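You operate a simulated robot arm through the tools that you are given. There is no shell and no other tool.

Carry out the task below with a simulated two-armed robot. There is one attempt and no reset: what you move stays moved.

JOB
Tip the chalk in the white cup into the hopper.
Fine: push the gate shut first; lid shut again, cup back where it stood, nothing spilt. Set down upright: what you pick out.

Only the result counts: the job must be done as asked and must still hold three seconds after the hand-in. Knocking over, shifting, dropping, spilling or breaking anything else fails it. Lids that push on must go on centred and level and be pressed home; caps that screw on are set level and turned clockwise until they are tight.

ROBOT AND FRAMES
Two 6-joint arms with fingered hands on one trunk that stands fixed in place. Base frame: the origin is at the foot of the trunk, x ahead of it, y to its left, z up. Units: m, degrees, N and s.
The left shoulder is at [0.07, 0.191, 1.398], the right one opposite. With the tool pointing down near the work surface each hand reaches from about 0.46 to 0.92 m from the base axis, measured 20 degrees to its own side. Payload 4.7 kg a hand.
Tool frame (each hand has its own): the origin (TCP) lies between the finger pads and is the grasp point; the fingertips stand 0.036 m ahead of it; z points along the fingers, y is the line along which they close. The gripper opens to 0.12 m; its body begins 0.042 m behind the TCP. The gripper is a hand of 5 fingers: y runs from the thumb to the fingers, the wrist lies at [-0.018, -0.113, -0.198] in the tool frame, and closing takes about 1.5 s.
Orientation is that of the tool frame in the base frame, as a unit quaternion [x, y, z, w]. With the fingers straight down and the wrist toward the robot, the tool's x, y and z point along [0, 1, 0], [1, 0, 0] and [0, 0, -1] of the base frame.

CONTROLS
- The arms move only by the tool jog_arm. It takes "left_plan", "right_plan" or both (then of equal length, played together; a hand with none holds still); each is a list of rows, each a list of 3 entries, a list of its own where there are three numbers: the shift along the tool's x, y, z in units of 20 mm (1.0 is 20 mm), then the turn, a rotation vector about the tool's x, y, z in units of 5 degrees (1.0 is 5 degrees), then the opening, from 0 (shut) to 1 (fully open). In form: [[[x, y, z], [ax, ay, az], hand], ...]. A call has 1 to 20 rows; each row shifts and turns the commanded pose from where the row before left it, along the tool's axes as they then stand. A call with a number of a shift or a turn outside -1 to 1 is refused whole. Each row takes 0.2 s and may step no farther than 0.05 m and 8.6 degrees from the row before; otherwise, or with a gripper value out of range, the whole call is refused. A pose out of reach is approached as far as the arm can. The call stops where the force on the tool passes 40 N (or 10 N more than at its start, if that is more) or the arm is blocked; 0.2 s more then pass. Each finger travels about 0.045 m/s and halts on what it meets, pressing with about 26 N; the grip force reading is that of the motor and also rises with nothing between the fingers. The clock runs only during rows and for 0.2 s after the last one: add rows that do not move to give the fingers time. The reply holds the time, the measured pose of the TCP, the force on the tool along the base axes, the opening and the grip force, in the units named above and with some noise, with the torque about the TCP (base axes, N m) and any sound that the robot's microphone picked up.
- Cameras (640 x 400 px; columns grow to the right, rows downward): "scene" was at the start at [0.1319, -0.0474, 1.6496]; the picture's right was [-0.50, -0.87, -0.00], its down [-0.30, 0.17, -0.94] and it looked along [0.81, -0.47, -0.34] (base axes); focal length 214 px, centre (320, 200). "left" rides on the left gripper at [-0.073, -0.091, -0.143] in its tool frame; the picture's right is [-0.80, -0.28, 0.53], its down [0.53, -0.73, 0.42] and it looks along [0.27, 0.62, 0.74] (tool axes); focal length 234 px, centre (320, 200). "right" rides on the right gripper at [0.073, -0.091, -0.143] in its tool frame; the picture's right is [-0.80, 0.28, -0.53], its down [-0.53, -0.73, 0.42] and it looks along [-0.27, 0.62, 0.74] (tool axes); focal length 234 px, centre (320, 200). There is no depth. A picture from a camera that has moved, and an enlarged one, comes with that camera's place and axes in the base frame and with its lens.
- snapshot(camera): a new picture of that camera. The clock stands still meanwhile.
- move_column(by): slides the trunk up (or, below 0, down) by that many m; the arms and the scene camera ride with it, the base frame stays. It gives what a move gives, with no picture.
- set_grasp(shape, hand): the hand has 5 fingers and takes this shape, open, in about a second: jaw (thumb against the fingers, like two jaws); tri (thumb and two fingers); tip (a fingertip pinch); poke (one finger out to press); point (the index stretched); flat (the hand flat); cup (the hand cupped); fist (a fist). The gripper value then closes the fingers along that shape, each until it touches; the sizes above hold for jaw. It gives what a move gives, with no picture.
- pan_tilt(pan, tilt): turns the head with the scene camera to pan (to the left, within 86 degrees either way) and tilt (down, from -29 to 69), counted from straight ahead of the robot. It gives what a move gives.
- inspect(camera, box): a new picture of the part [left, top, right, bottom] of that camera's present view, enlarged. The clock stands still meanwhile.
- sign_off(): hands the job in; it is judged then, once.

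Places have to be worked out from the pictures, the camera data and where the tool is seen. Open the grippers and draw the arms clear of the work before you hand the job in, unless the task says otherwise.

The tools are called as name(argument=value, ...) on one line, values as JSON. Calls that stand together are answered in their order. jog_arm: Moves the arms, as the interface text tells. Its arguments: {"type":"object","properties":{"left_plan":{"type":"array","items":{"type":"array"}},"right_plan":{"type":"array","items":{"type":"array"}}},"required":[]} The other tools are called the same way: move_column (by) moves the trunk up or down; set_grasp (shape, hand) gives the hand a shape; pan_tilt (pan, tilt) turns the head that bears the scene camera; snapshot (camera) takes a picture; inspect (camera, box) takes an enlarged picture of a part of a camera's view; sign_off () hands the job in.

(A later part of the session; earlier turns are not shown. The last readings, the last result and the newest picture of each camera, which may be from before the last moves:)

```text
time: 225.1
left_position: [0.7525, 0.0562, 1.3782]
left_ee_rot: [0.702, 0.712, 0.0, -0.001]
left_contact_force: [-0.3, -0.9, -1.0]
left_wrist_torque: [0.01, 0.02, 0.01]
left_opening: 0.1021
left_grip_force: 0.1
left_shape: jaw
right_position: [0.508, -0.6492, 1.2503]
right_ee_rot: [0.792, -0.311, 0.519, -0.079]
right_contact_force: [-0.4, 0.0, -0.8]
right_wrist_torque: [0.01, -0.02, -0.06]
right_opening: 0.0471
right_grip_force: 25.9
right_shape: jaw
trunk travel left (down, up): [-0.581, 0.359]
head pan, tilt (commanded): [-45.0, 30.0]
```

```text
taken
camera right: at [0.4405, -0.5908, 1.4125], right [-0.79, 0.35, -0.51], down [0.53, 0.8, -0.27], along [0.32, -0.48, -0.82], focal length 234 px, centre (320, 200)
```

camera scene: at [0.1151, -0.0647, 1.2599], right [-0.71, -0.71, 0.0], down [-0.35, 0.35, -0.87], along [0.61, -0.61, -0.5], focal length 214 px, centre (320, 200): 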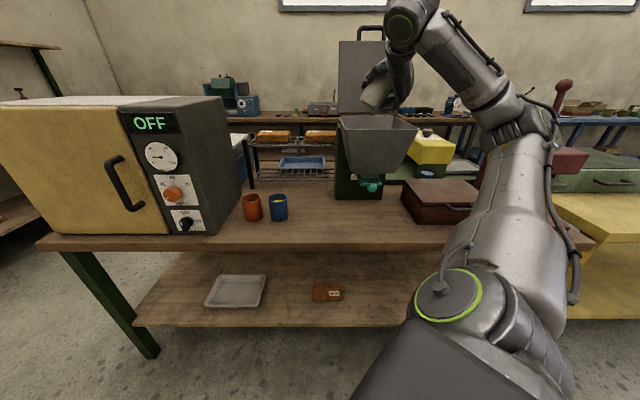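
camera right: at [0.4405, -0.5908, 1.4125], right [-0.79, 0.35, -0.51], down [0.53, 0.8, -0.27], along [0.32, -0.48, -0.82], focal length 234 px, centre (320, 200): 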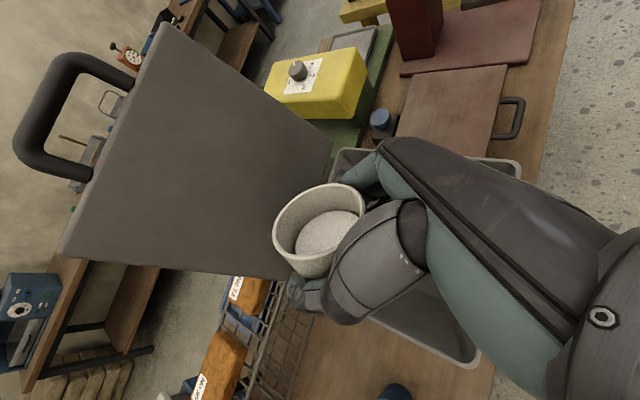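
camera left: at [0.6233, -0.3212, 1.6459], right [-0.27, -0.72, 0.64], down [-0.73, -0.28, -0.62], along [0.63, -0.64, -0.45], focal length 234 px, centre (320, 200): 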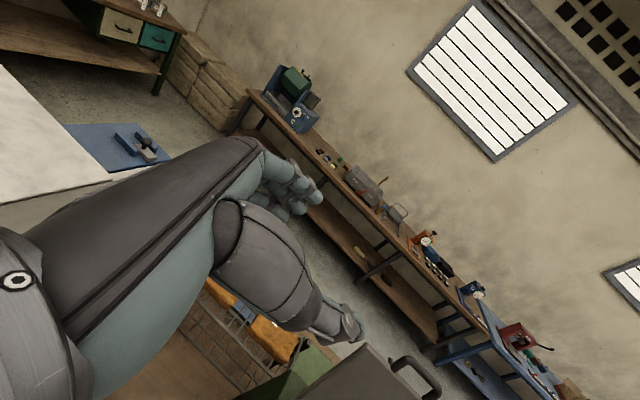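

Free again at D≈0.818, R≈0.10, z≈1.25. I continue the roll by another 30°.

jog_arm(right_plan=[[[0, 0, 0], [-0.088, 0.231, 0.945], 0.3], [[0, 0, 0], [-0.072, 0.238, 0.943], 0.3], [[0, 0, 0], [-0.055, 0.243, 0.94], 0.3], [[0, 0, 0], [-0.038, 0.248, 0.937], 0.3], [[0, 0, 0], [-0.02, 0.251, 0.935], 0.3], [[0, 0, 0], [-0.002, 0.252, 0.932], 0.3]])

snapshot(camera="right")

inspect(camera="scene", box=[280, 0, 520, 180])

```text
time: 226.4
left_position: [0.7531, 0.0558, 1.3781]
left_ee_rot: [0.704, 0.71, -0.001, -0.001]
left_contact_force: [-0.3, 0.7, -0.2]
left_wrist_torque: [0.04, 0.02, 0.0]
left_opening: 0.1021
left_grip_force: 0.1
left_shape: jaw
right_position: [0.5331, -0.7416, 1.273]
right_ee_rot: [0.658, -0.505, 0.531, -0.174]
right_contact_force: [-0.4, -0.4, -1.0]
right_wrist_torque: [0.0, 0.02, -0.03]
right_opening: 0.0471
right_grip_force: 26.2
right_shape: jaw
right hand out of reach, approached as far as the arm can: row 2, 3, 4, 5, 6
trunk travel left (down, up): [-0.581, 0.359]
head pan, tilt (commanded): [-45.0, 30.0]
```

```text
taken
camera right: at [0.4477, -0.7225, 1.4352], right [-0.54, 0.72, -0.44], down [0.76, 0.64, 0.12], along [0.37, -0.27, -0.89], focal length 234 px, centre (320, 200)
```

right: 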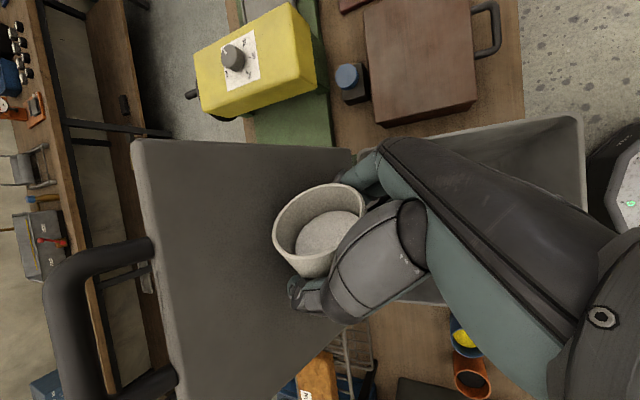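

```text
2.22 times, centred on (400, 90) of scene
camera zoom: at [0.116, -0.0651, 1.3398], right [-0.71, -0.71, 0.0], down [-0.35, 0.35, -0.87], along [0.61, -0.61, -0.5], focal length 477 px, centre (142, 444)
```

zoom: 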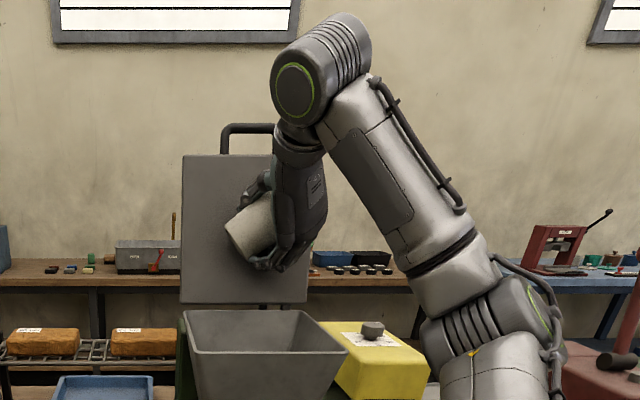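

At 50° tilt the hand drifted toward the lid (D≈0.90, R≈0.147), still holding the chalk. The hand needs to point more to the left for easier reach, so I turn it back 20° about the vertical while bringing the cup back to the opening's middle.

jog_arm(right_plan=[[[-0.985, -0.32, -0.715], [0.523, -0.765, -0.376], 0.3], [[-0.985, -0.32, -0.715], [0.523, -0.765, -0.376], 0.3], [[-0.985, -0.25, -0.74], [0.523, -0.765, -0.376], 0.3], [[-0.985, -0.2, -0.76], [0.523, -0.765, -0.376], 0.3]])

snapshot(camera="right")

inspect(camera="scene", box=[280, 0, 520, 180])

```text
time: 227.4
left_position: [0.7557, 0.0576, 1.3779]
left_ee_rot: [0.702, 0.712, -0.003, -0.001]
left_contact_force: [1.5, -1.0, -0.9]
left_wrist_torque: [0.02, 0.05, -0.01]
left_opening: 0.1025
left_grip_force: 0.0
left_shape: jaw
right_position: [0.5235, -0.6471, 1.2801]
right_ee_rot: [0.737, -0.384, 0.491, -0.263]
right_contact_force: [0.0, -0.2, -1.5]
right_wrist_torque: [-0.03, 0.05, -0.01]
right_opening: 0.047
right_grip_force: 26.2
right_shape: jaw
right hand out of reach, approached as far as the arm can: row 1, 2, 3, 4
trunk travel left (down, up): [-0.581, 0.359]
head pan, tilt (commanded): [-45.0, 30.0]
```

```text
taken
camera right: at [0.4372, -0.6579, 1.4428], right [-0.75, 0.5, -0.43], down [0.5, 0.86, 0.12], along [0.43, -0.12, -0.89], focal length 234 px, centre (320, 200)
```

right: 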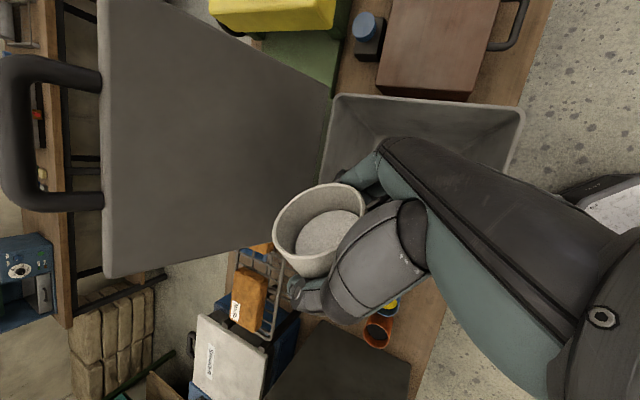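

```text
2.22 times, centred on (400, 90) of scene
camera zoom: at [0.118, -0.0644, 1.3397], right [-0.71, -0.71, 0.0], down [-0.36, 0.35, -0.87], along [0.61, -0.61, -0.5], focal length 477 px, centre (142, 444)
```

zoom: 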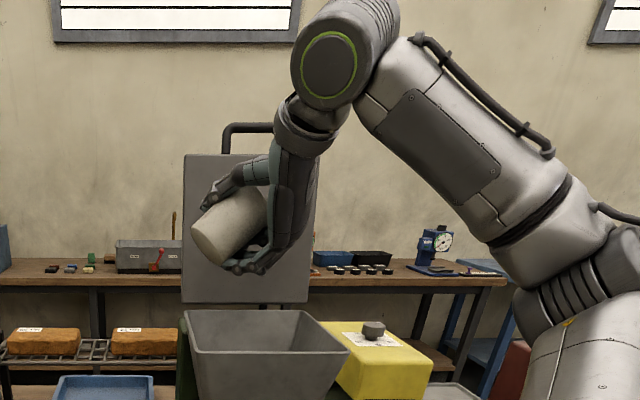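

Back at D≈0.828, R≈0.087, z≈1.28 with 50° tilt, mouth toward the right. I continue the roll in small portions.

jog_arm(right_plan=[[[0, 0, 0], [0.14, 0.096, 0.9], 0.3], [[0, 0, 0], [0.147, 0.085, 0.9], 0.3], [[0, 0, 0], [0.154, 0.073, 0.9], 0.3], [[0, 0, 0], [0.159, 0.061, 0.9], 0.3]])

snapshot(camera="right")

inspect(camera="scene", box=[280, 0, 520, 180])

```text
time: 228.4
left_position: [0.752, 0.0566, 1.3776]
left_ee_rot: [0.703, 0.711, -0.001, -0.001]
left_contact_force: [0.2, 0.1, -0.6]
left_wrist_torque: [0.0, -0.03, 0.01]
left_opening: 0.1021
left_grip_force: 0.0
left_shape: jaw
right_position: [0.5493, -0.6895, 1.3116]
right_ee_rot: [0.654, -0.484, 0.463, -0.351]
right_contact_force: [0.5, 0.1, -0.5]
right_wrist_torque: [-0.02, 0.0, 0.02]
right_opening: 0.0471
right_grip_force: 26.0
right_shape: jaw
right hand out of reach, approached as far as the arm can: row 1, 2, 3, 4
trunk travel left (down, up): [-0.581, 0.359]
head pan, tilt (commanded): [-45.0, 30.0]
```

```text
taken
camera right: at [0.4512, -0.7349, 1.4614], right [-0.67, 0.69, -0.3], down [0.57, 0.72, 0.39], along [0.48, 0.09, -0.87], focal length 234 px, centre (320, 200)
```

right: 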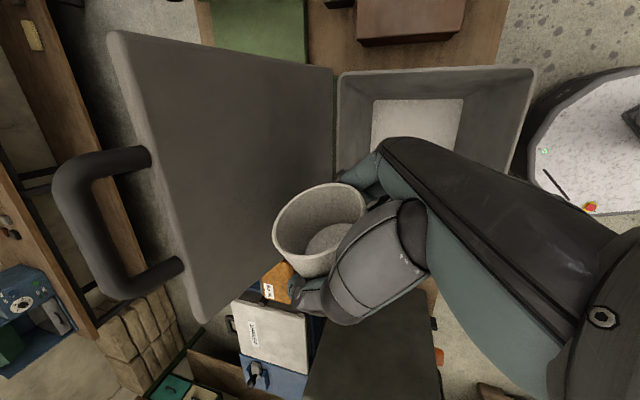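

```text
2.22 times, centred on (400, 90) of scene
camera zoom: at [0.1161, -0.0649, 1.3398], right [-0.71, -0.71, 0.0], down [-0.35, 0.35, -0.87], along [0.61, -0.61, -0.5], focal length 477 px, centre (142, 444)
```

zoom: 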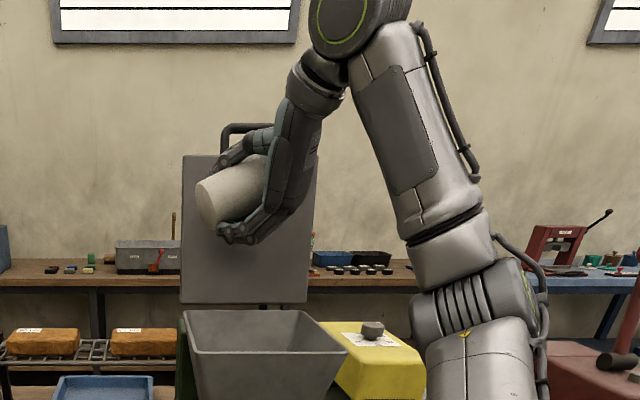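

Chalk is already flowing into the hopper (a white patch shows at its bottom). The hand crept outward (D≈0.876), so I lower the trunk 60 mm and pull back 60 mm to stay over the middle.

move_column(by=-0.06)

jog_arm(right_plan=[[[-0.75, 0.02, -0.66], [0, 0, 0], 0.3], [[-0.75, 0.02, -0.66], [0, 0, 0], 0.3], [[-0.75, 0.02, -0.66], [0, 0, 0], 0.3]])

snapshot(camera="right")

inspect(camera="scene", box=[280, 0, 520, 180])

```text
time: 229.4
left_position: [0.7514, 0.0578, 1.3187]
left_ee_rot: [0.703, 0.711, -0.001, 0.0]
left_contact_force: [-0.3, -0.5, 0.0]
left_wrist_torque: [-0.01, 0.01, 0.0]
left_opening: 0.1019
left_grip_force: 0.0
left_shape: jaw
right_position: [0.5485, -0.6892, 1.2526]
right_ee_rot: [0.653, -0.484, 0.465, -0.351]
right_contact_force: [-0.4, 0.4, -0.8]
right_wrist_torque: [-0.02, 0.02, 0.04]
right_opening: 0.0468
right_grip_force: 26.6
right_shape: jaw
trunk travel left (down, up): [-0.521, 0.419]
head pan, tilt (commanded): [-45.0, 30.0]
```

```text
time: 230.2
left_position: [0.7508, 0.0559, 1.3188]
left_ee_rot: [0.703, 0.711, 0.0, -0.001]
left_contact_force: [-0.3, -0.5, 0.1]
left_wrist_torque: [0.0, 0.01, 0.0]
left_opening: 0.1021
left_grip_force: 0.1
left_shape: jaw
right_position: [0.5288, -0.6881, 1.2724]
right_ee_rot: [0.654, -0.482, 0.465, -0.352]
right_contact_force: [0.1, -0.3, -1.0]
right_wrist_torque: [-0.03, -0.03, 0.01]
right_opening: 0.0471
right_grip_force: 26.1
right_shape: jaw
right hand out of reach, approached as far as the arm can: row 1, 2, 3
trunk travel left (down, up): [-0.521, 0.419]
head pan, tilt (commanded): [-45.0, 30.0]
```

```text
taken
camera right: at [0.4279, -0.7338, 1.4205], right [-0.67, 0.68, -0.3], down [0.57, 0.73, 0.39], along [0.48, 0.09, -0.87], focal length 234 px, centre (320, 200)
```

right: 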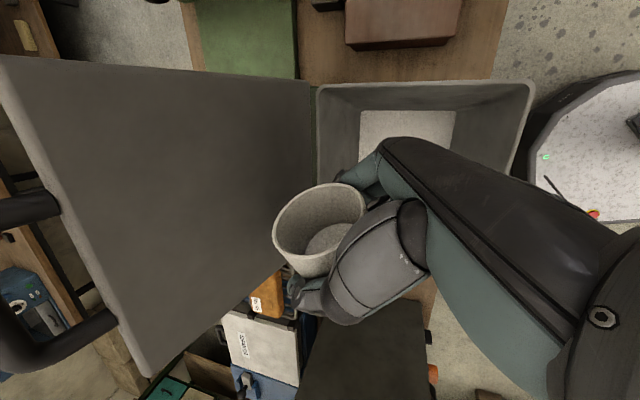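

```text
2.22 times, centred on (400, 90) of scene
camera zoom: at [0.1149, -0.0647, 1.2799], right [-0.71, -0.71, 0.0], down [-0.35, 0.35, -0.87], along [0.61, -0.61, -0.5], focal length 477 px, centre (142, 444)
```

zoom: 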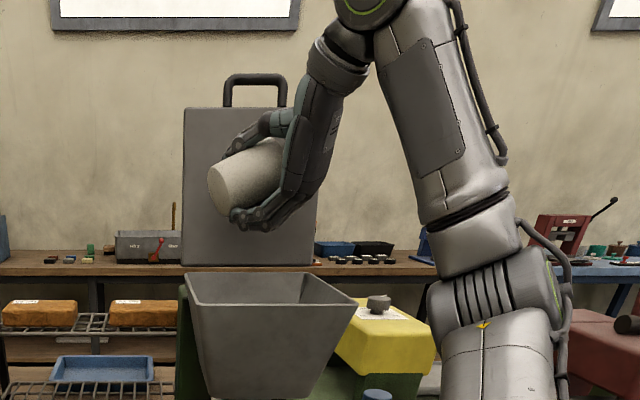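

Still at D≈0.86. Turning the hand 25° more to the left lets the wrist stay out while the cup comes back toward the middle; I do both together.

jog_arm(right_plan=[[[-0.45, 0, -0.4], [0.27, -0.905, -0.324], 0.3], [[-0.45, 0, -0.4], [0.27, -0.905, -0.324], 0.3], [[-0.45, 0, -0.45], [0.27, -0.905, -0.324], 0.3], [[-0.45, 0, -0.45], [0.27, -0.905, -0.324], 0.3], [[-0.45, 0, -0.5], [0.27, -0.905, -0.324], 0.3]])

snapshot(camera="right")

inspect(camera="scene", box=[280, 0, 520, 180])

```text
time: 231.4
left_position: [0.7543, 0.0561, 1.3172]
left_ee_rot: [0.703, 0.711, 0.0, 0.0]
left_contact_force: [0.4, 0.0, 0.7]
left_wrist_torque: [-0.01, 0.0, -0.01]
left_opening: 0.1023
left_grip_force: 0.1
left_shape: jaw
right_position: [0.4959, -0.6389, 1.2804]
right_ee_rot: [0.743, -0.331, 0.377, -0.443]
right_contact_force: [0.1, 0.1, -0.8]
right_wrist_torque: [-0.01, -0.01, -0.01]
right_opening: 0.0471
right_grip_force: 25.9
right_shape: jaw
right hand out of reach, approached as far as the arm can: row 4, 5
trunk travel left (down, up): [-0.521, 0.419]
head pan, tilt (commanded): [-45.0, 30.0]
```

```text
taken
camera right: at [0.4251, -0.7238, 1.4293], right [-0.89, 0.34, -0.3], down [0.21, 0.9, 0.39], along [0.4, 0.28, -0.87], focal length 234 px, centre (320, 200)
```

right: 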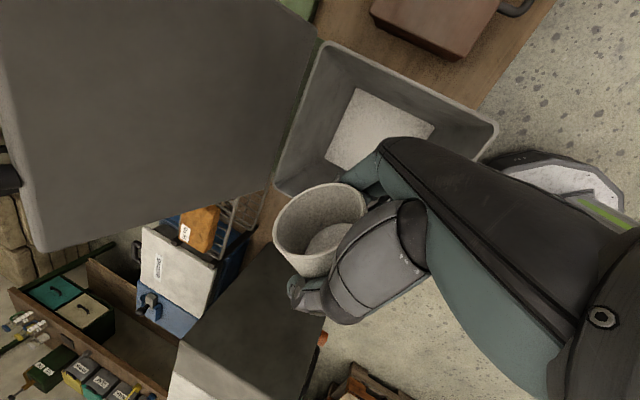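

```text
2.22 times, centred on (400, 90) of scene
camera zoom: at [0.1168, -0.065, 1.2797], right [-0.71, -0.71, 0.0], down [-0.35, 0.35, -0.87], along [0.61, -0.61, -0.5], focal length 477 px, centre (142, 444)
```

zoom: 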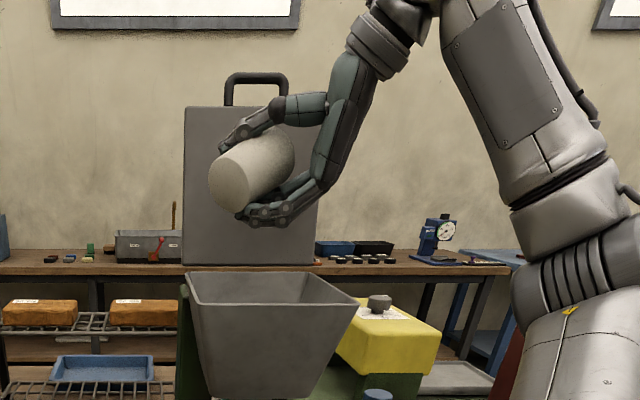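

Well centred again (D≈0.802, R≈0.101, z≈1.28). I continue rolling.

jog_arm(right_plan=[[[0, 0, 0], [0.163, 0.048, 0.9], 0.3], [[0, 0, 0], [0.166, 0.035, 0.9], 0.3], [[0, 0, 0], [0.169, 0.022, 0.9], 0.3], [[0, 0, 0], [0.17, 0.009, 0.9], 0.3]])

snapshot(camera="right")

inspect(camera="scene", box=[280, 0, 520, 180])

```text
time: 232.4
left_position: [0.7512, 0.0568, 1.3182]
left_ee_rot: [0.702, 0.712, 0.0, -0.001]
left_contact_force: [0.2, -0.2, -0.4]
left_wrist_torque: [0.02, 0.01, 0.02]
left_opening: 0.1022
left_grip_force: 0.1
left_shape: jaw
right_position: [0.4965, -0.6412, 1.2798]
right_ee_rot: [0.666, -0.434, 0.317, -0.517]
right_contact_force: [0.1, -1.1, -1.1]
right_wrist_torque: [-0.02, 0.01, 0.0]
right_opening: 0.047
right_grip_force: 26.2
right_shape: jaw
trunk travel left (down, up): [-0.521, 0.419]
head pan, tilt (commanded): [-45.0, 30.0]
```

```text
taken
camera right: at [0.4255, -0.758, 1.405], right [-0.87, 0.49, -0.11], down [0.33, 0.72, 0.61], along [0.37, 0.49, -0.79], focal length 234 px, centre (320, 200)
```

right: 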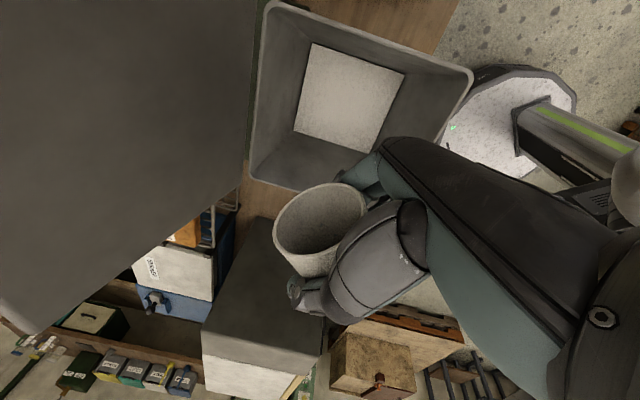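

```text
2.22 times, centred on (400, 90) of scene
camera zoom: at [0.1157, -0.0649, 1.2798], right [-0.71, -0.71, 0.0], down [-0.35, 0.35, -0.87], along [0.61, -0.61, -0.5], focal length 477 px, centre (142, 444)
```

zoom: 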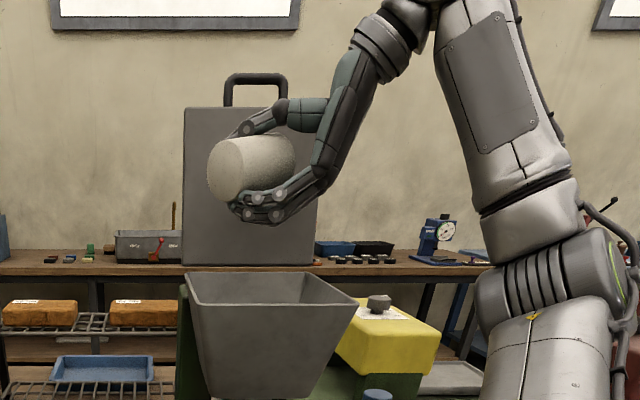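

Smooth, no drift; the cup is at about 83° tilt and looks nearly empty, with the chalk lying on the hopper's bottom. I roll on to about 110° and look inside the cup.

jog_arm(right_plan=[[[0, 0, 0], [0.17, -0.005, 0.9], 0.3], [[0, 0, 0], [0.169, -0.018, 0.9], 0.3], [[0, 0, 0], [0.167, -0.031, 0.9], 0.3], [[0, 0, 0], [0.164, -0.044, 0.9], 0.3], [[0, 0, 0], [0.16, -0.057, 0.9], 0.3], [[0, 0, 0], [0.155, -0.069, 0.9], 0.3]])

snapshot(camera="right")

inspect(camera="scene", box=[280, 0, 520, 180])

inspect(camera="right", box=[250, 170, 390, 290])

```text
time: 233.8
left_position: [0.7525, 0.0583, 1.3186]
left_ee_rot: [0.702, 0.712, 0.001, 0.0]
left_contact_force: [-0.5, 0.5, 0.6]
left_wrist_torque: [0.03, -0.01, 0.04]
left_opening: 0.1023
left_grip_force: 0.0
left_shape: jaw
right_position: [0.484, -0.6434, 1.2691]
right_ee_rot: [-0.528, 0.557, -0.199, 0.609]
right_contact_force: [-0.3, 0.3, -0.5]
right_wrist_torque: [-0.03, 0.01, 0.01]
right_opening: 0.0468
right_grip_force: 25.8
right_shape: jaw
right hand out of reach, approached as far as the arm can: row 2, 3, 4
trunk travel left (down, up): [-0.521, 0.419]
head pan, tilt (commanded): [-45.0, 30.0]
```

```text
taken
camera right: at [0.4109, -0.7983, 1.3401], right [-0.8, 0.55, 0.23], down [0.47, 0.35, 0.81], along [0.36, 0.76, -0.54], focal length 234 px, centre (320, 200)
```

right: 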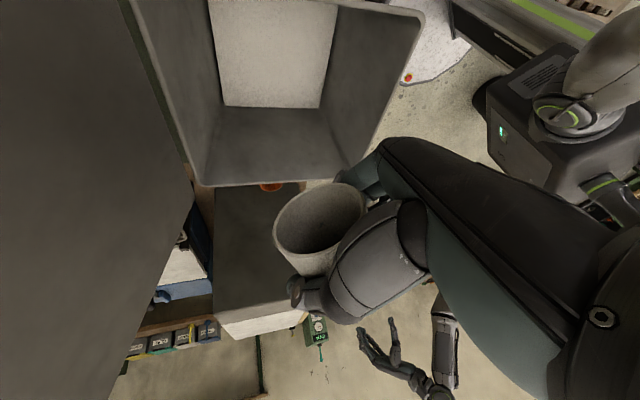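

```text
2.22 times, centred on (400, 90) of scene
camera zoom: at [0.115, -0.0637, 1.28], right [-0.71, -0.71, 0.0], down [-0.35, 0.35, -0.87], along [0.61, -0.61, -0.5], focal length 477 px, centre (142, 444)
```

zoom: 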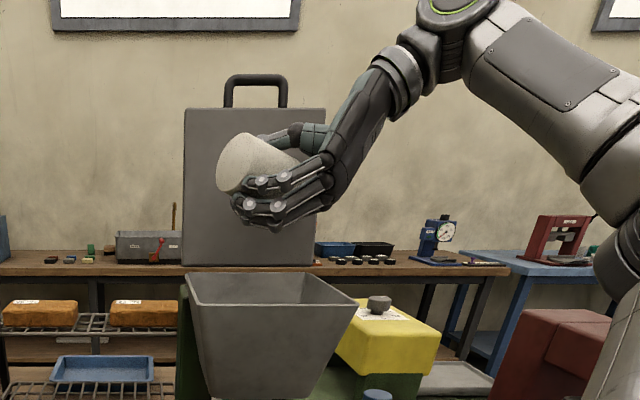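

```text
3.33 times, centred on (320, 230) of right
camera zoom: at [0.4109, -0.7983, 1.3401], right [-0.8, 0.55, 0.23], down [0.47, 0.35, 0.81], along [0.36, 0.76, -0.54], focal length 781 px, centre (320, 100)
```

zoom: 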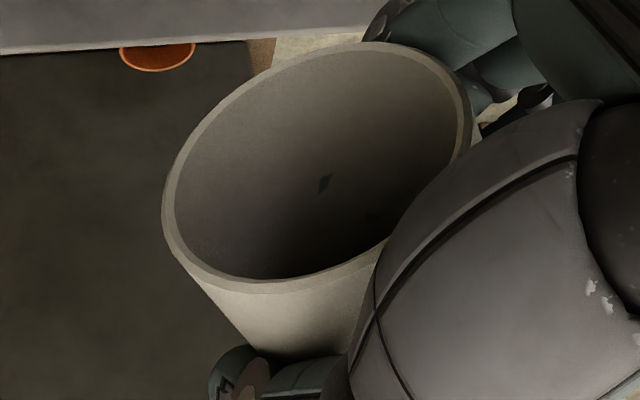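

The cup is at 108° tilt and looks empty inside. I tip it a little further to about 120° and wait a second to let any rest fall.

jog_arm(right_plan=[[[0, 0, 0], [0.1, -0.08, 0.9], 0.3], [[0, 0, 0], [0.1, -0.08, 0.9], 0.3], [[0, 0, 0], [0, 0, 0], 0.3], [[0, 0, 0], [0, 0, 0], 0.3], [[0, 0, 0], [0, 0, 0], 0.3], [[0, 0, 0], [0, 0, 0], 0.3], [[0, 0, 0], [0, 0, 0], 0.3]])

inspect(camera="right", box=[250, 170, 390, 290])

snapshot(camera="right")

```text
time: 235.4
left_position: [0.7522, 0.057, 1.3188]
left_ee_rot: [0.703, 0.711, -0.001, 0.0]
left_contact_force: [0.4, -0.1, -0.4]
left_wrist_torque: [0.02, 0.0, 0.0]
left_opening: 0.1023
left_grip_force: 0.0
left_shape: jaw
right_position: [0.4848, -0.6457, 1.2676]
right_ee_rot: [-0.478, 0.591, -0.152, 0.632]
right_contact_force: [0.3, 0.7, -0.5]
right_wrist_torque: [0.0, 0.06, 0.0]
right_opening: 0.0471
right_grip_force: 25.7
right_shape: jaw
trunk travel left (down, up): [-0.521, 0.419]
head pan, tilt (commanded): [-45.0, 30.0]
```

```text
3.33 times, centred on (320, 230) of right
camera zoom: at [0.4097, -0.8066, 1.3183], right [-0.78, 0.53, 0.35], down [0.52, 0.22, 0.83], along [0.36, 0.82, -0.44], focal length 781 px, centre (320, 100)
```

zoom: 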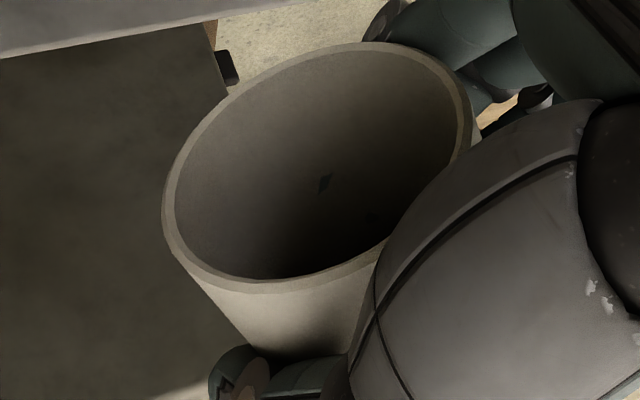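

```text
taken
camera right: at [0.4097, -0.8066, 1.3183], right [-0.78, 0.53, 0.35], down [0.52, 0.22, 0.83], along [0.36, 0.82, -0.44], focal length 234 px, centre (320, 200)
```

right: 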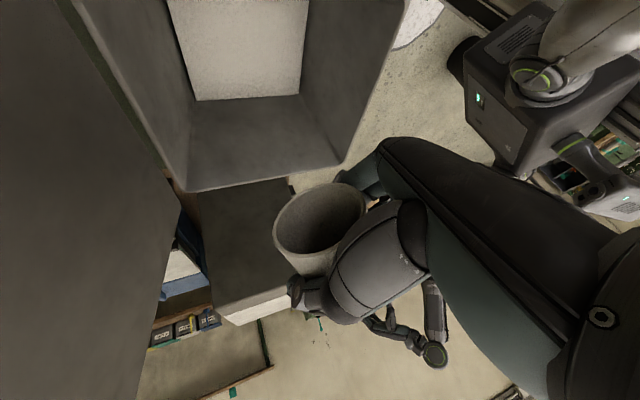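

The cup is empty and the chalk lies in the hopper. I roll the hand back the same way.

jog_arm(right_plan=[[[0, 0, 0], [-0.1, 0.08, -0.9], 0.3], [[0, 0, 0], [-0.1, 0.08, -0.9], 0.3], [[0, 0, 0], [-0.155, 0.069, -0.9], 0.3], [[0, 0, 0], [-0.16, 0.057, -0.9], 0.3], [[0, 0, 0], [-0.164, 0.044, -0.9], 0.3], [[0, 0, 0], [-0.167, 0.031, -0.9], 0.3], [[0, 0, 0], [-0.169, 0.018, -0.9], 0.3], [[0, 0, 0], [-0.17, 0.005, -0.9], 0.3], [[0, 0, 0], [-0.17, -0.009, -0.9], 0.3], [[0, 0, 0], [-0.169, -0.022, -0.9], 0.3], [[0, 0, 0], [-0.166, -0.035, -0.9], 0.3], [[0, 0, 0], [-0.163, -0.048, -0.9], 0.3]])

snapshot(camera="right")

```text
time: 238.1
left_position: [0.7524, 0.0551, 1.3187]
left_ee_rot: [0.703, 0.711, 0.0, -0.001]
left_contact_force: [0.3, -1.0, -0.4]
left_wrist_torque: [0.05, -0.01, -0.01]
left_opening: 0.1024
left_grip_force: 0.0
left_shape: jaw
right_position: [0.498, -0.6363, 1.2741]
right_ee_rot: [0.743, -0.33, 0.377, -0.443]
right_contact_force: [-0.6, -0.4, -0.8]
right_wrist_torque: [-0.01, 0.02, 0.02]
right_opening: 0.0467
right_grip_force: 26.2
right_shape: jaw
right hand out of reach, approached as far as the arm can: row 8, 10
trunk travel left (down, up): [-0.521, 0.419]
head pan, tilt (commanded): [-45.0, 30.0]
```

```text
taken
camera right: at [0.4271, -0.7203, 1.4231], right [-0.89, 0.34, -0.3], down [0.21, 0.9, 0.38], along [0.4, 0.28, -0.87], focal length 234 px, centre (320, 200)
```

right: 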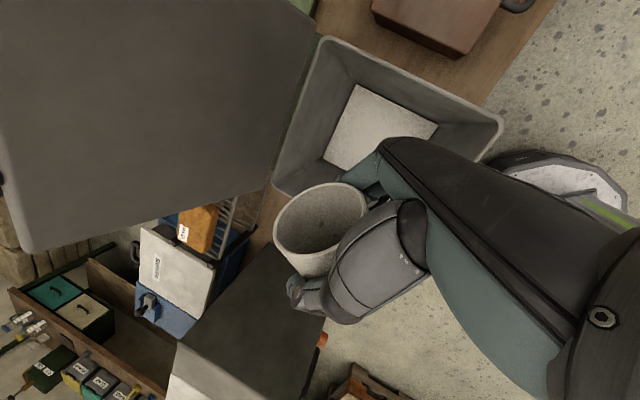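

The cup is visibly empty. I continue rolling back to upright.

jog_arm(right_plan=[[[0, 0, 0], [-0.159, -0.061, -0.9], 0.3], [[0, 0, 0], [-0.154, -0.073, -0.9], 0.3], [[0, 0, 0], [-0.147, -0.085, -0.9], 0.3], [[0, 0, 0], [-0.14, -0.096, -0.9], 0.3], [[0, 0, 0], [-0.129, -0.09, -0.85], 0.3], [[0, 0, 0], [-0.122, -0.099, -0.85], 0.3], [[0, 0, 0], [-0.114, -0.108, -0.85], 0.3], [[0, 0, 0], [-0.106, -0.116, -0.85], 0.3], [[0, 0, 0], [-0.097, -0.123, -0.85], 0.3], [[0, 0, 0], [-0.088, -0.13, -0.85], 0.3], [[0, 0, 0], [-0.078, -0.136, -0.85], 0.3], [[0, 0, 0], [-0.068, -0.142, -0.85], 0.3], [[0, 0, 0], [-0.057, -0.146, -0.85], 0.3], [[0, 0, 0], [-0.046, -0.15, -0.85], 0.3], [[0, 0, 0], [-0.035, -0.153, -0.85], 0.3], [[0, 0, 0], [-0.023, -0.155, -0.85], 0.3], [[0, 0, 0], [-0.012, -0.157, -0.85], 0.3]])

snapshot(camera="right")

snapshot(camera="scene")

```text
time: 241.7
left_position: [0.7496, 0.0583, 1.3202]
left_ee_rot: [0.702, 0.712, 0.0, 0.0]
left_contact_force: [0.4, 0.6, 0.7]
left_wrist_torque: [0.0, -0.04, -0.01]
left_opening: 0.1025
left_grip_force: 0.1
left_shape: jaw
right_position: [0.5367, -0.5609, 1.312]
right_ee_rot: [0.857, 0.176, 0.471, -0.115]
right_contact_force: [-0.1, -0.1, -0.7]
right_wrist_torque: [-0.03, 0.02, -0.03]
right_opening: 0.0465
right_grip_force: 25.8
right_shape: jaw
right hand out of reach, approached as far as the arm can: row 2, 4, 6, 8, 9, 10, 11, 14, 15, 16, 17
trunk travel left (down, up): [-0.521, 0.419]
head pan, tilt (commanded): [-45.0, 30.0]
```

```text
taken
camera right: at [0.4265, -0.5179, 1.4531], right [-0.69, -0.6, -0.41], down [-0.24, 0.72, -0.65], along [0.69, -0.35, -0.64], focal length 234 px, centre (320, 200)
```

right: 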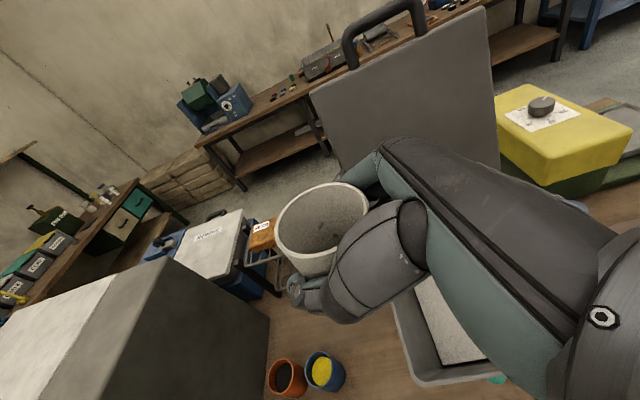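

```text
taken
camera scene: at [0.114, -0.0633, 1.2801], right [-0.71, -0.71, 0.0], down [-0.35, 0.35, -0.87], along [0.61, -0.61, -0.5], focal length 214 px, centre (320, 200)
```

scene: 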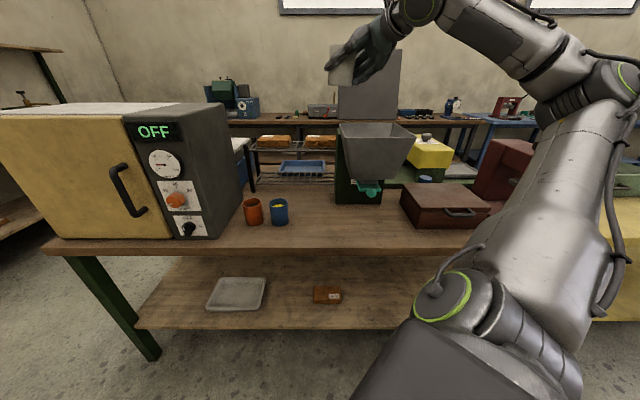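

Upright again (within about 1.5°), with the empty cup left of the hopper at z≈1.31 and the chalk visible inside the hopper. I move back to the swung-left pose used for passing the hopper corner.

jog_arm(right_plan=[[[0.22, -0.545, 0.82], [0.305, -0.02, -0.191], 0.3], [[0.22, -0.545, 0.82], [0.305, -0.02, -0.191], 0.3], [[0.22, -0.56, 0.8], [0.305, -0.02, -0.191], 0.3], [[0.22, -0.58, 0.78], [0.305, -0.02, -0.191], 0.3], [[0.22, -0.6, 0.76], [0.305, -0.02, -0.191], 0.3], [[0.22, -0.62, 0.74], [0.305, -0.02, -0.191], 0.3], [[0.22, -0.64, 0.72], [0.305, -0.02, -0.191], 0.3]])

```text
time: 243.2
left_position: [0.7513, 0.0584, 1.3187]
left_ee_rot: [0.702, 0.712, -0.001, 0.0]
left_contact_force: [0.9, 0.0, 1.1]
left_wrist_torque: [-0.02, -0.03, -0.01]
left_opening: 0.1021
left_grip_force: 0.0
left_shape: jaw
right_position: [0.589, -0.4375, 1.278]
right_ee_rot: [0.832, 0.284, 0.45, -0.156]
right_contact_force: [-0.5, -0.3, -0.8]
right_wrist_torque: [0.01, -0.01, -0.04]
right_opening: 0.0461
right_grip_force: 26.0
right_shape: jaw
trunk travel left (down, up): [-0.521, 0.419]
head pan, tilt (commanded): [-45.0, 30.0]
```

In the swung pose. I make a small correction (20 mm outward, 1.2° pitch) to match the earlier descent pose, and then lower the trunk 0.31 m past the hopper corner.

jog_arm(right_plan=[[[0.32, 0.885, 0.485], [0, 0.24, 0], 0.3]])

move_column(by=-0.15)

snapshot(camera="right")

```text
time: 243.7
left_position: [0.7533, 0.0568, 1.3177]
left_ee_rot: [0.703, 0.711, -0.001, -0.001]
left_contact_force: [0.4, 0.2, 0.2]
left_wrist_torque: [-0.04, 0.0, -0.05]
left_opening: 0.1021
left_grip_force: 0.1
left_shape: jaw
right_position: [0.6117, -0.4447, 1.2763]
right_ee_rot: [0.828, 0.282, 0.458, -0.159]
right_contact_force: [-0.1, 0.4, -1.2]
right_wrist_torque: [0.02, 0.0, 0.02]
right_opening: 0.0462
right_grip_force: 25.5
right_shape: jaw
trunk travel left (down, up): [-0.521, 0.419]
head pan, tilt (commanded): [-45.0, 30.0]
```

```text
time: 245.4
left_position: [0.7521, 0.0567, 1.1695]
left_ee_rot: [0.703, 0.711, 0.0, 0.0]
left_contact_force: [0.1, -0.4, -0.3]
left_wrist_torque: [-0.02, -0.03, -0.02]
left_opening: 0.1021
left_grip_force: 0.0
left_shape: jaw
right_position: [0.6098, -0.4459, 1.1257]
right_ee_rot: [0.827, 0.283, 0.459, -0.159]
right_contact_force: [-0.2, -0.5, 0.0]
right_wrist_torque: [0.0, -0.02, -0.02]
right_opening: 0.0461
right_grip_force: 26.3
right_shape: jaw
trunk travel left (down, up): [-0.371, 0.569]
head pan, tilt (commanded): [-45.0, 30.0]
```

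```text
taken
camera right: at [0.4889, -0.4255, 1.2649], right [-0.52, -0.75, -0.41], down [-0.39, 0.63, -0.67], along [0.76, -0.19, -0.62], focal length 234 px, centre (320, 200)
```

right: 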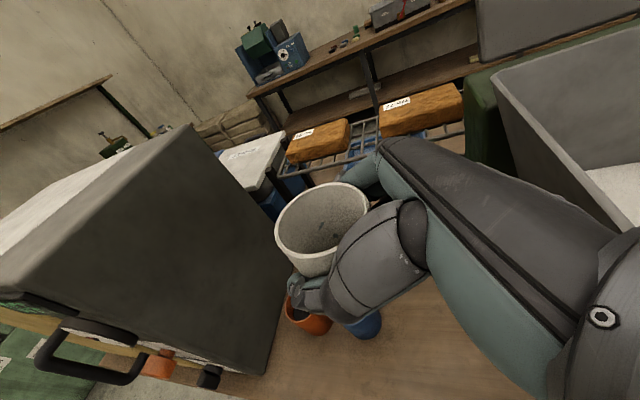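

Same path as on the way up, no contact. I lower on to TCP z≈0.968.

move_column(by=-0.155)

jog_arm(right_plan=[[[-0.2, 0.776, -0.34], [-0.681, 0, 0.417], 0.3], [[-0.175, 0.795, -0.29], [-0.681, 0, 0.417], 0.3], [[-0.15, 0.815, -0.24], [-0.681, 0, 0.417], 0.3], [[-0.12, 0.83, -0.19], [-0.681, 0, 0.417], 0.3], [[-0.09, 0.85, -0.14], [-0.681, 0, 0.417], 0.3]])

snapshot(camera="right")

inspect(camera="scene", box=[230, 0, 470, 160])

```text
time: 247.2
left_position: [0.7508, 0.0561, 1.0139]
left_ee_rot: [0.703, 0.711, 0.0, 0.0]
left_contact_force: [0.2, 0.0, -0.4]
left_wrist_torque: [-0.02, 0.01, 0.02]
left_opening: 0.1024
left_grip_force: 0.1
left_shape: jaw
right_position: [0.6097, -0.4445, 0.9715]
right_ee_rot: [0.827, 0.282, 0.459, -0.159]
right_contact_force: [-0.5, 0.0, -0.5]
right_wrist_torque: [-0.02, -0.01, -0.01]
right_opening: 0.0462
right_grip_force: 26.2
right_shape: jaw
trunk travel left (down, up): [-0.216, 0.724]
head pan, tilt (commanded): [-45.0, 30.0]
```

```text
time: 248.4
left_position: [0.7512, 0.0568, 1.0138]
left_ee_rot: [0.703, 0.711, -0.001, -0.001]
left_contact_force: [0.2, -0.5, -0.1]
left_wrist_torque: [-0.04, 0.04, 0.0]
left_opening: 0.1022
left_grip_force: 0.1
left_shape: jaw
right_position: [0.627, -0.5305, 0.9714]
right_ee_rot: [0.864, 0.135, 0.479, -0.077]
right_contact_force: [0.2, 0.8, -1.1]
right_wrist_torque: [-0.02, 0.01, 0.02]
right_opening: 0.0461
right_grip_force: 26.4
right_shape: jaw
trunk travel left (down, up): [-0.216, 0.724]
head pan, tilt (commanded): [-45.0, 30.0]
```

```text
taken
camera right: at [0.5204, -0.4695, 1.1094], right [-0.74, -0.53, -0.4], down [-0.15, 0.72, -0.68], along [0.65, -0.44, -0.62], focal length 234 px, centre (320, 200)
```

right: 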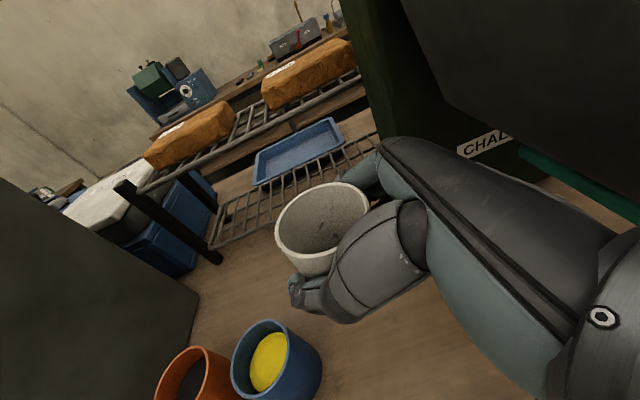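

```text
2.50 times, centred on (350, 80) of scene
camera zoom: at [0.1154, -0.0645, 0.9749], right [-0.71, -0.71, 0.0], down [-0.35, 0.35, -0.87], along [0.61, -0.61, -0.5], focal length 536 px, centre (245, 500)
```

zoom: 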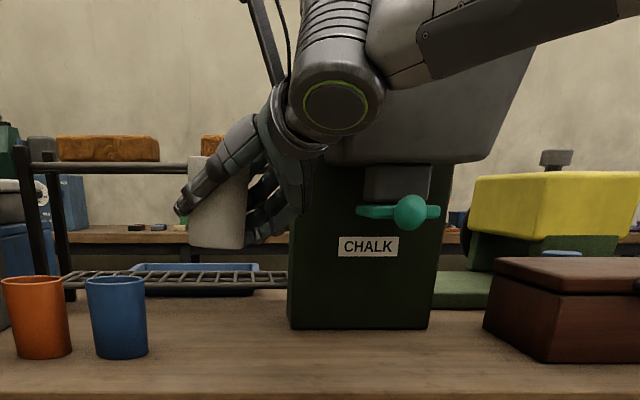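

The cup is about 8 mm right of where it stood, by camera. I shift the hand 8 mm left and lower the trunk 0.10 m.

jog_arm(right_plan=[[[0, -0.41, 0.015], [0, 0, 0], 0.3]])

move_column(by=-0.1)

snapshot(camera="right")

inspect(camera="scene", box=[230, 0, 470, 160])

```text
time: 248.8
left_position: [0.7521, 0.0574, 1.0148]
left_ee_rot: [0.702, 0.712, -0.001, -0.001]
left_contact_force: [0.7, 0.0, -0.6]
left_wrist_torque: [0.0, 0.03, 0.0]
left_opening: 0.1021
left_grip_force: 0.0
left_shape: jaw
right_position: [0.6235, -0.5219, 0.9721]
right_ee_rot: [0.863, 0.137, 0.48, -0.076]
right_contact_force: [-0.3, 0.2, -0.3]
right_wrist_torque: [-0.03, -0.04, -0.02]
right_opening: 0.0462
right_grip_force: 25.6
right_shape: jaw
trunk travel left (down, up): [-0.216, 0.724]
head pan, tilt (commanded): [-45.0, 30.0]
```

```text
time: 250.1
left_position: [0.7515, 0.0566, 0.9141]
left_ee_rot: [0.703, 0.711, 0.0, -0.001]
left_contact_force: [-0.3, 0.1, 0.5]
left_wrist_torque: [-0.03, -0.04, 0.0]
left_opening: 0.1022
left_grip_force: 0.1
left_shape: jaw
right_position: [0.6225, -0.523, 0.8721]
right_ee_rot: [0.863, 0.137, 0.481, -0.076]
right_contact_force: [-0.2, 0.3, -1.1]
right_wrist_torque: [0.04, 0.01, 0.0]
right_opening: 0.0464
right_grip_force: 26.4
right_shape: jaw
trunk travel left (down, up): [-0.116, 0.824]
head pan, tilt (commanded): [-45.0, 30.0]
```

```text
taken
camera right: at [0.5169, -0.4618, 1.009], right [-0.74, -0.53, -0.41], down [-0.15, 0.72, -0.68], along [0.65, -0.44, -0.62], focal length 234 px, centre (320, 200)
```

right: 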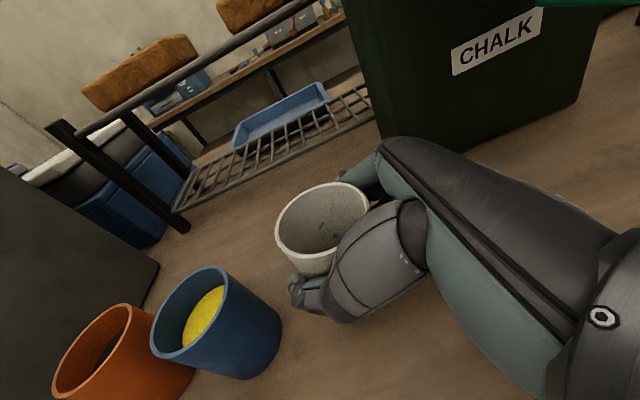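

```text
2.50 times, centred on (350, 80) of scene
camera zoom: at [0.115, -0.0644, 0.875], right [-0.71, -0.71, 0.0], down [-0.35, 0.35, -0.87], along [0.61, -0.61, -0.5], focal length 536 px, centre (245, 500)
```

zoom: 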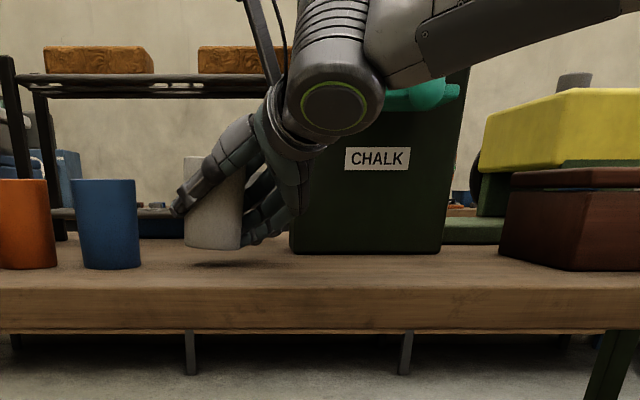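

The cup is within about 3 mm of its original spot and 2 cm above the bench. I lower the last 17 mm gently.

move_column(by=-0.016)

inspect(camera="scene", box=[290, 40, 370, 120])

```text
time: 250.8
left_position: [0.7512, 0.0568, 0.8971]
left_ee_rot: [0.703, 0.712, 0.001, 0.0]
left_contact_force: [0.7, 0.3, 0.2]
left_wrist_torque: [0.01, -0.03, -0.02]
left_opening: 0.1021
left_grip_force: 0.0
left_shape: jaw
right_position: [0.6237, -0.5226, 0.8535]
right_ee_rot: [0.863, 0.137, 0.481, -0.076]
right_contact_force: [0.7, -0.4, 0.8]
right_wrist_torque: [-0.04, -0.01, 0.02]
right_opening: 0.0461
right_grip_force: 26.1
right_shape: jaw
trunk travel left (down, up): [-0.1, 0.84]
head pan, tilt (commanded): [-45.0, 30.0]
```

```text
5.00 times, centred on (330, 80) of scene
camera zoom: at [0.1151, -0.0645, 0.8589], right [-0.71, -0.71, 0.0], down [-0.35, 0.35, -0.87], along [0.61, -0.61, -0.5], focal length 1072 px, centre (270, 800)
```

zoom: 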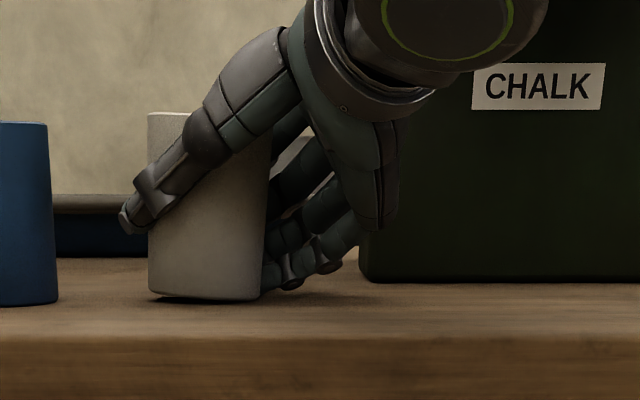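

The cup is practically at the bench, leaning perhaps a degree. I lower 3 mm more and watch the force.

move_column(by=-0.003)

inspect(camera="scene", box=[290, 40, 370, 120])

```text
time: 251.3
left_position: [0.7513, 0.057, 0.8948]
left_ee_rot: [0.703, 0.711, 0.0, 0.0]
left_contact_force: [0.9, 0.3, -0.2]
left_wrist_torque: [0.01, -0.02, -0.03]
left_opening: 0.1023
left_grip_force: 0.0
left_shape: jaw
right_position: [0.6235, -0.522, 0.8534]
right_ee_rot: [0.863, 0.137, 0.481, -0.075]
right_contact_force: [0.0, -0.8, 9.1]
right_wrist_torque: [-0.32, 0.09, -0.05]
right_opening: 0.0464
right_grip_force: 25.9
right_shape: jaw
trunk travel left (down, up): [-0.097, 0.843]
head pan, tilt (commanded): [-45.0, 30.0]
```

```text
5.00 times, centred on (330, 80) of scene
camera zoom: at [0.1146, -0.064, 0.8562], right [-0.71, -0.71, 0.0], down [-0.35, 0.35, -0.87], along [0.61, -0.61, -0.5], focal length 1072 px, centre (270, 800)
```

zoom: 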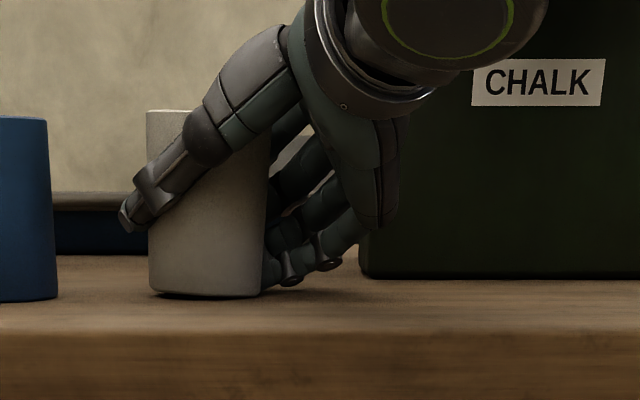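

9 N upward: the cup is standing on the bench. I open the hand slowly.

jog_arm(right_plan=[[[0, 0, 0], [0, 0, 0], 0.4], [[0, 0, 0], [0, 0, 0], 0.45], [[0, 0, 0], [0, 0, 0], 0.5], [[0, 0, 0], [0, 0, 0], 0.55], [[0, 0, 0], [0, 0, 0], 0.6], [[0, 0, 0], [0, 0, 0], 0.65], [[0, 0, 0], [0, 0, 0], 0.7], [[0, 0, 0], [0, 0, 0], 0.75], [[0, 0, 0], [0, 0, 0], 0.8], [[0, 0, 0], [0, 0, 0], 0.85], [[0, 0, 0], [0, 0, 0], 0.85], [[0, 0, 0], [0, 0, 0], 0.85]])

inspect(camera="scene", box=[290, 40, 370, 120])

snapshot(camera="right")

```text
time: 253.9
left_position: [0.7515, 0.0564, 0.8942]
left_ee_rot: [0.703, 0.712, 0.0, 0.0]
left_contact_force: [-0.4, 0.1, 0.2]
left_wrist_torque: [0.04, -0.01, 0.02]
left_opening: 0.1021
left_grip_force: 0.0
left_shape: jaw
right_position: [0.6235, -0.5214, 0.8521]
right_ee_rot: [0.863, 0.136, 0.48, -0.078]
right_contact_force: [0.0, 0.6, -0.1]
right_wrist_torque: [-0.04, 0.0, 0.0]
right_opening: 0.1015
right_grip_force: 0.1
right_shape: jaw
trunk travel left (down, up): [-0.097, 0.843]
head pan, tilt (commanded): [-45.0, 30.0]
```

```text
5.00 times, centred on (330, 80) of scene
camera zoom: at [0.1151, -0.0644, 0.8559], right [-0.71, -0.71, 0.0], down [-0.35, 0.35, -0.87], along [0.61, -0.61, -0.5], focal length 1072 px, centre (270, 800)
```

zoom: 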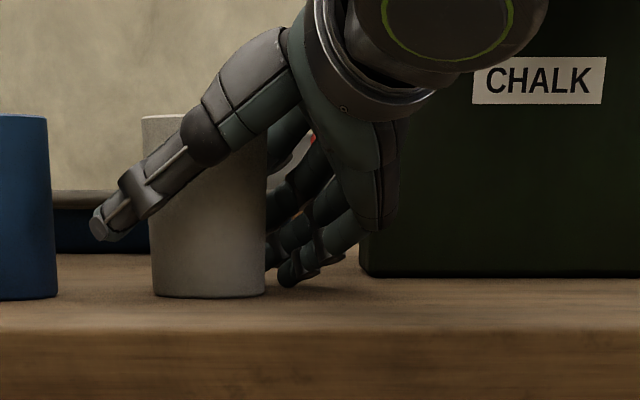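

```text
taken
camera right: at [0.517, -0.4618, 0.9898], right [-0.74, -0.53, -0.41], down [-0.15, 0.72, -0.68], along [0.65, -0.44, -0.62], focal length 234 px, centre (320, 200)
```

right: 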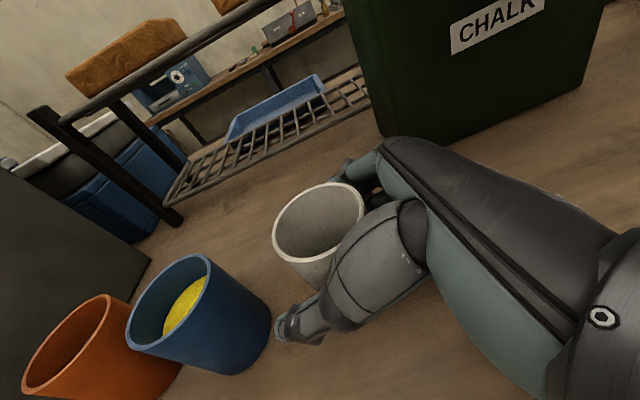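

Released; the cup stands upright, empty, within about 3–4 mm of its original place. I raise the trunk 0.115 m straight up to withdraw the hand.

move_column(by=0.05)

snapshot(camera="right")

move_column(by=0.065)

inspect(camera="scene", box=[230, 0, 470, 160])

```text
time: 254.8
left_position: [0.752, 0.0568, 0.9442]
left_ee_rot: [0.703, 0.712, 0.0, -0.001]
left_contact_force: [0.7, -0.6, 0.1]
left_wrist_torque: [0.03, 0.04, -0.02]
left_opening: 0.1019
left_grip_force: 0.0
left_shape: jaw
right_position: [0.624, -0.5222, 0.9016]
right_ee_rot: [0.863, 0.136, 0.48, -0.077]
right_contact_force: [-0.1, -0.8, 0.1]
right_wrist_torque: [-0.01, -0.01, 0.0]
right_opening: 0.1018
right_grip_force: 0.0
right_shape: jaw
trunk travel left (down, up): [-0.147, 0.793]
head pan, tilt (commanded): [-45.0, 30.0]
```

```text
taken
camera right: at [0.5174, -0.462, 1.0395], right [-0.74, -0.53, -0.41], down [-0.15, 0.72, -0.68], along [0.65, -0.44, -0.62], focal length 234 px, centre (320, 200)
```

right: 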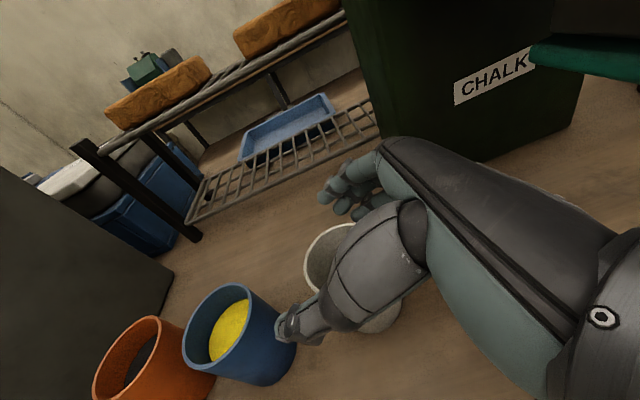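

```text
time: 255.8
left_position: [0.7513, 0.0569, 1.0103]
left_ee_rot: [0.703, 0.712, -0.001, -0.001]
left_contact_force: [0.2, 0.4, 0.0]
left_wrist_torque: [0.04, 0.04, -0.01]
left_opening: 0.1019
left_grip_force: 0.1
left_shape: jaw
right_position: [0.6244, -0.5227, 0.966]
right_ee_rot: [0.864, 0.136, 0.479, -0.077]
right_contact_force: [0.5, 0.2, -0.6]
right_wrist_torque: [0.06, -0.02, 0.06]
right_opening: 0.1016
right_grip_force: 0.1
right_shape: jaw
trunk travel left (down, up): [-0.212, 0.728]
head pan, tilt (commanded): [-45.0, 30.0]
```

```text
2.50 times, centred on (350, 80) of scene
camera zoom: at [0.1155, -0.0646, 0.9708], right [-0.71, -0.71, 0.0], down [-0.35, 0.35, -0.87], along [0.61, -0.61, -0.5], focal length 536 px, centre (245, 500)
```

zoom: 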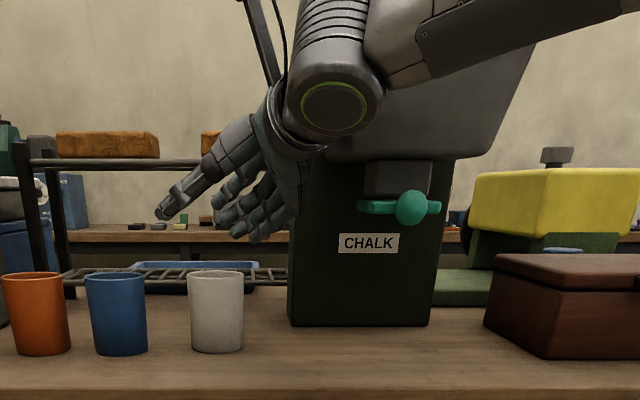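

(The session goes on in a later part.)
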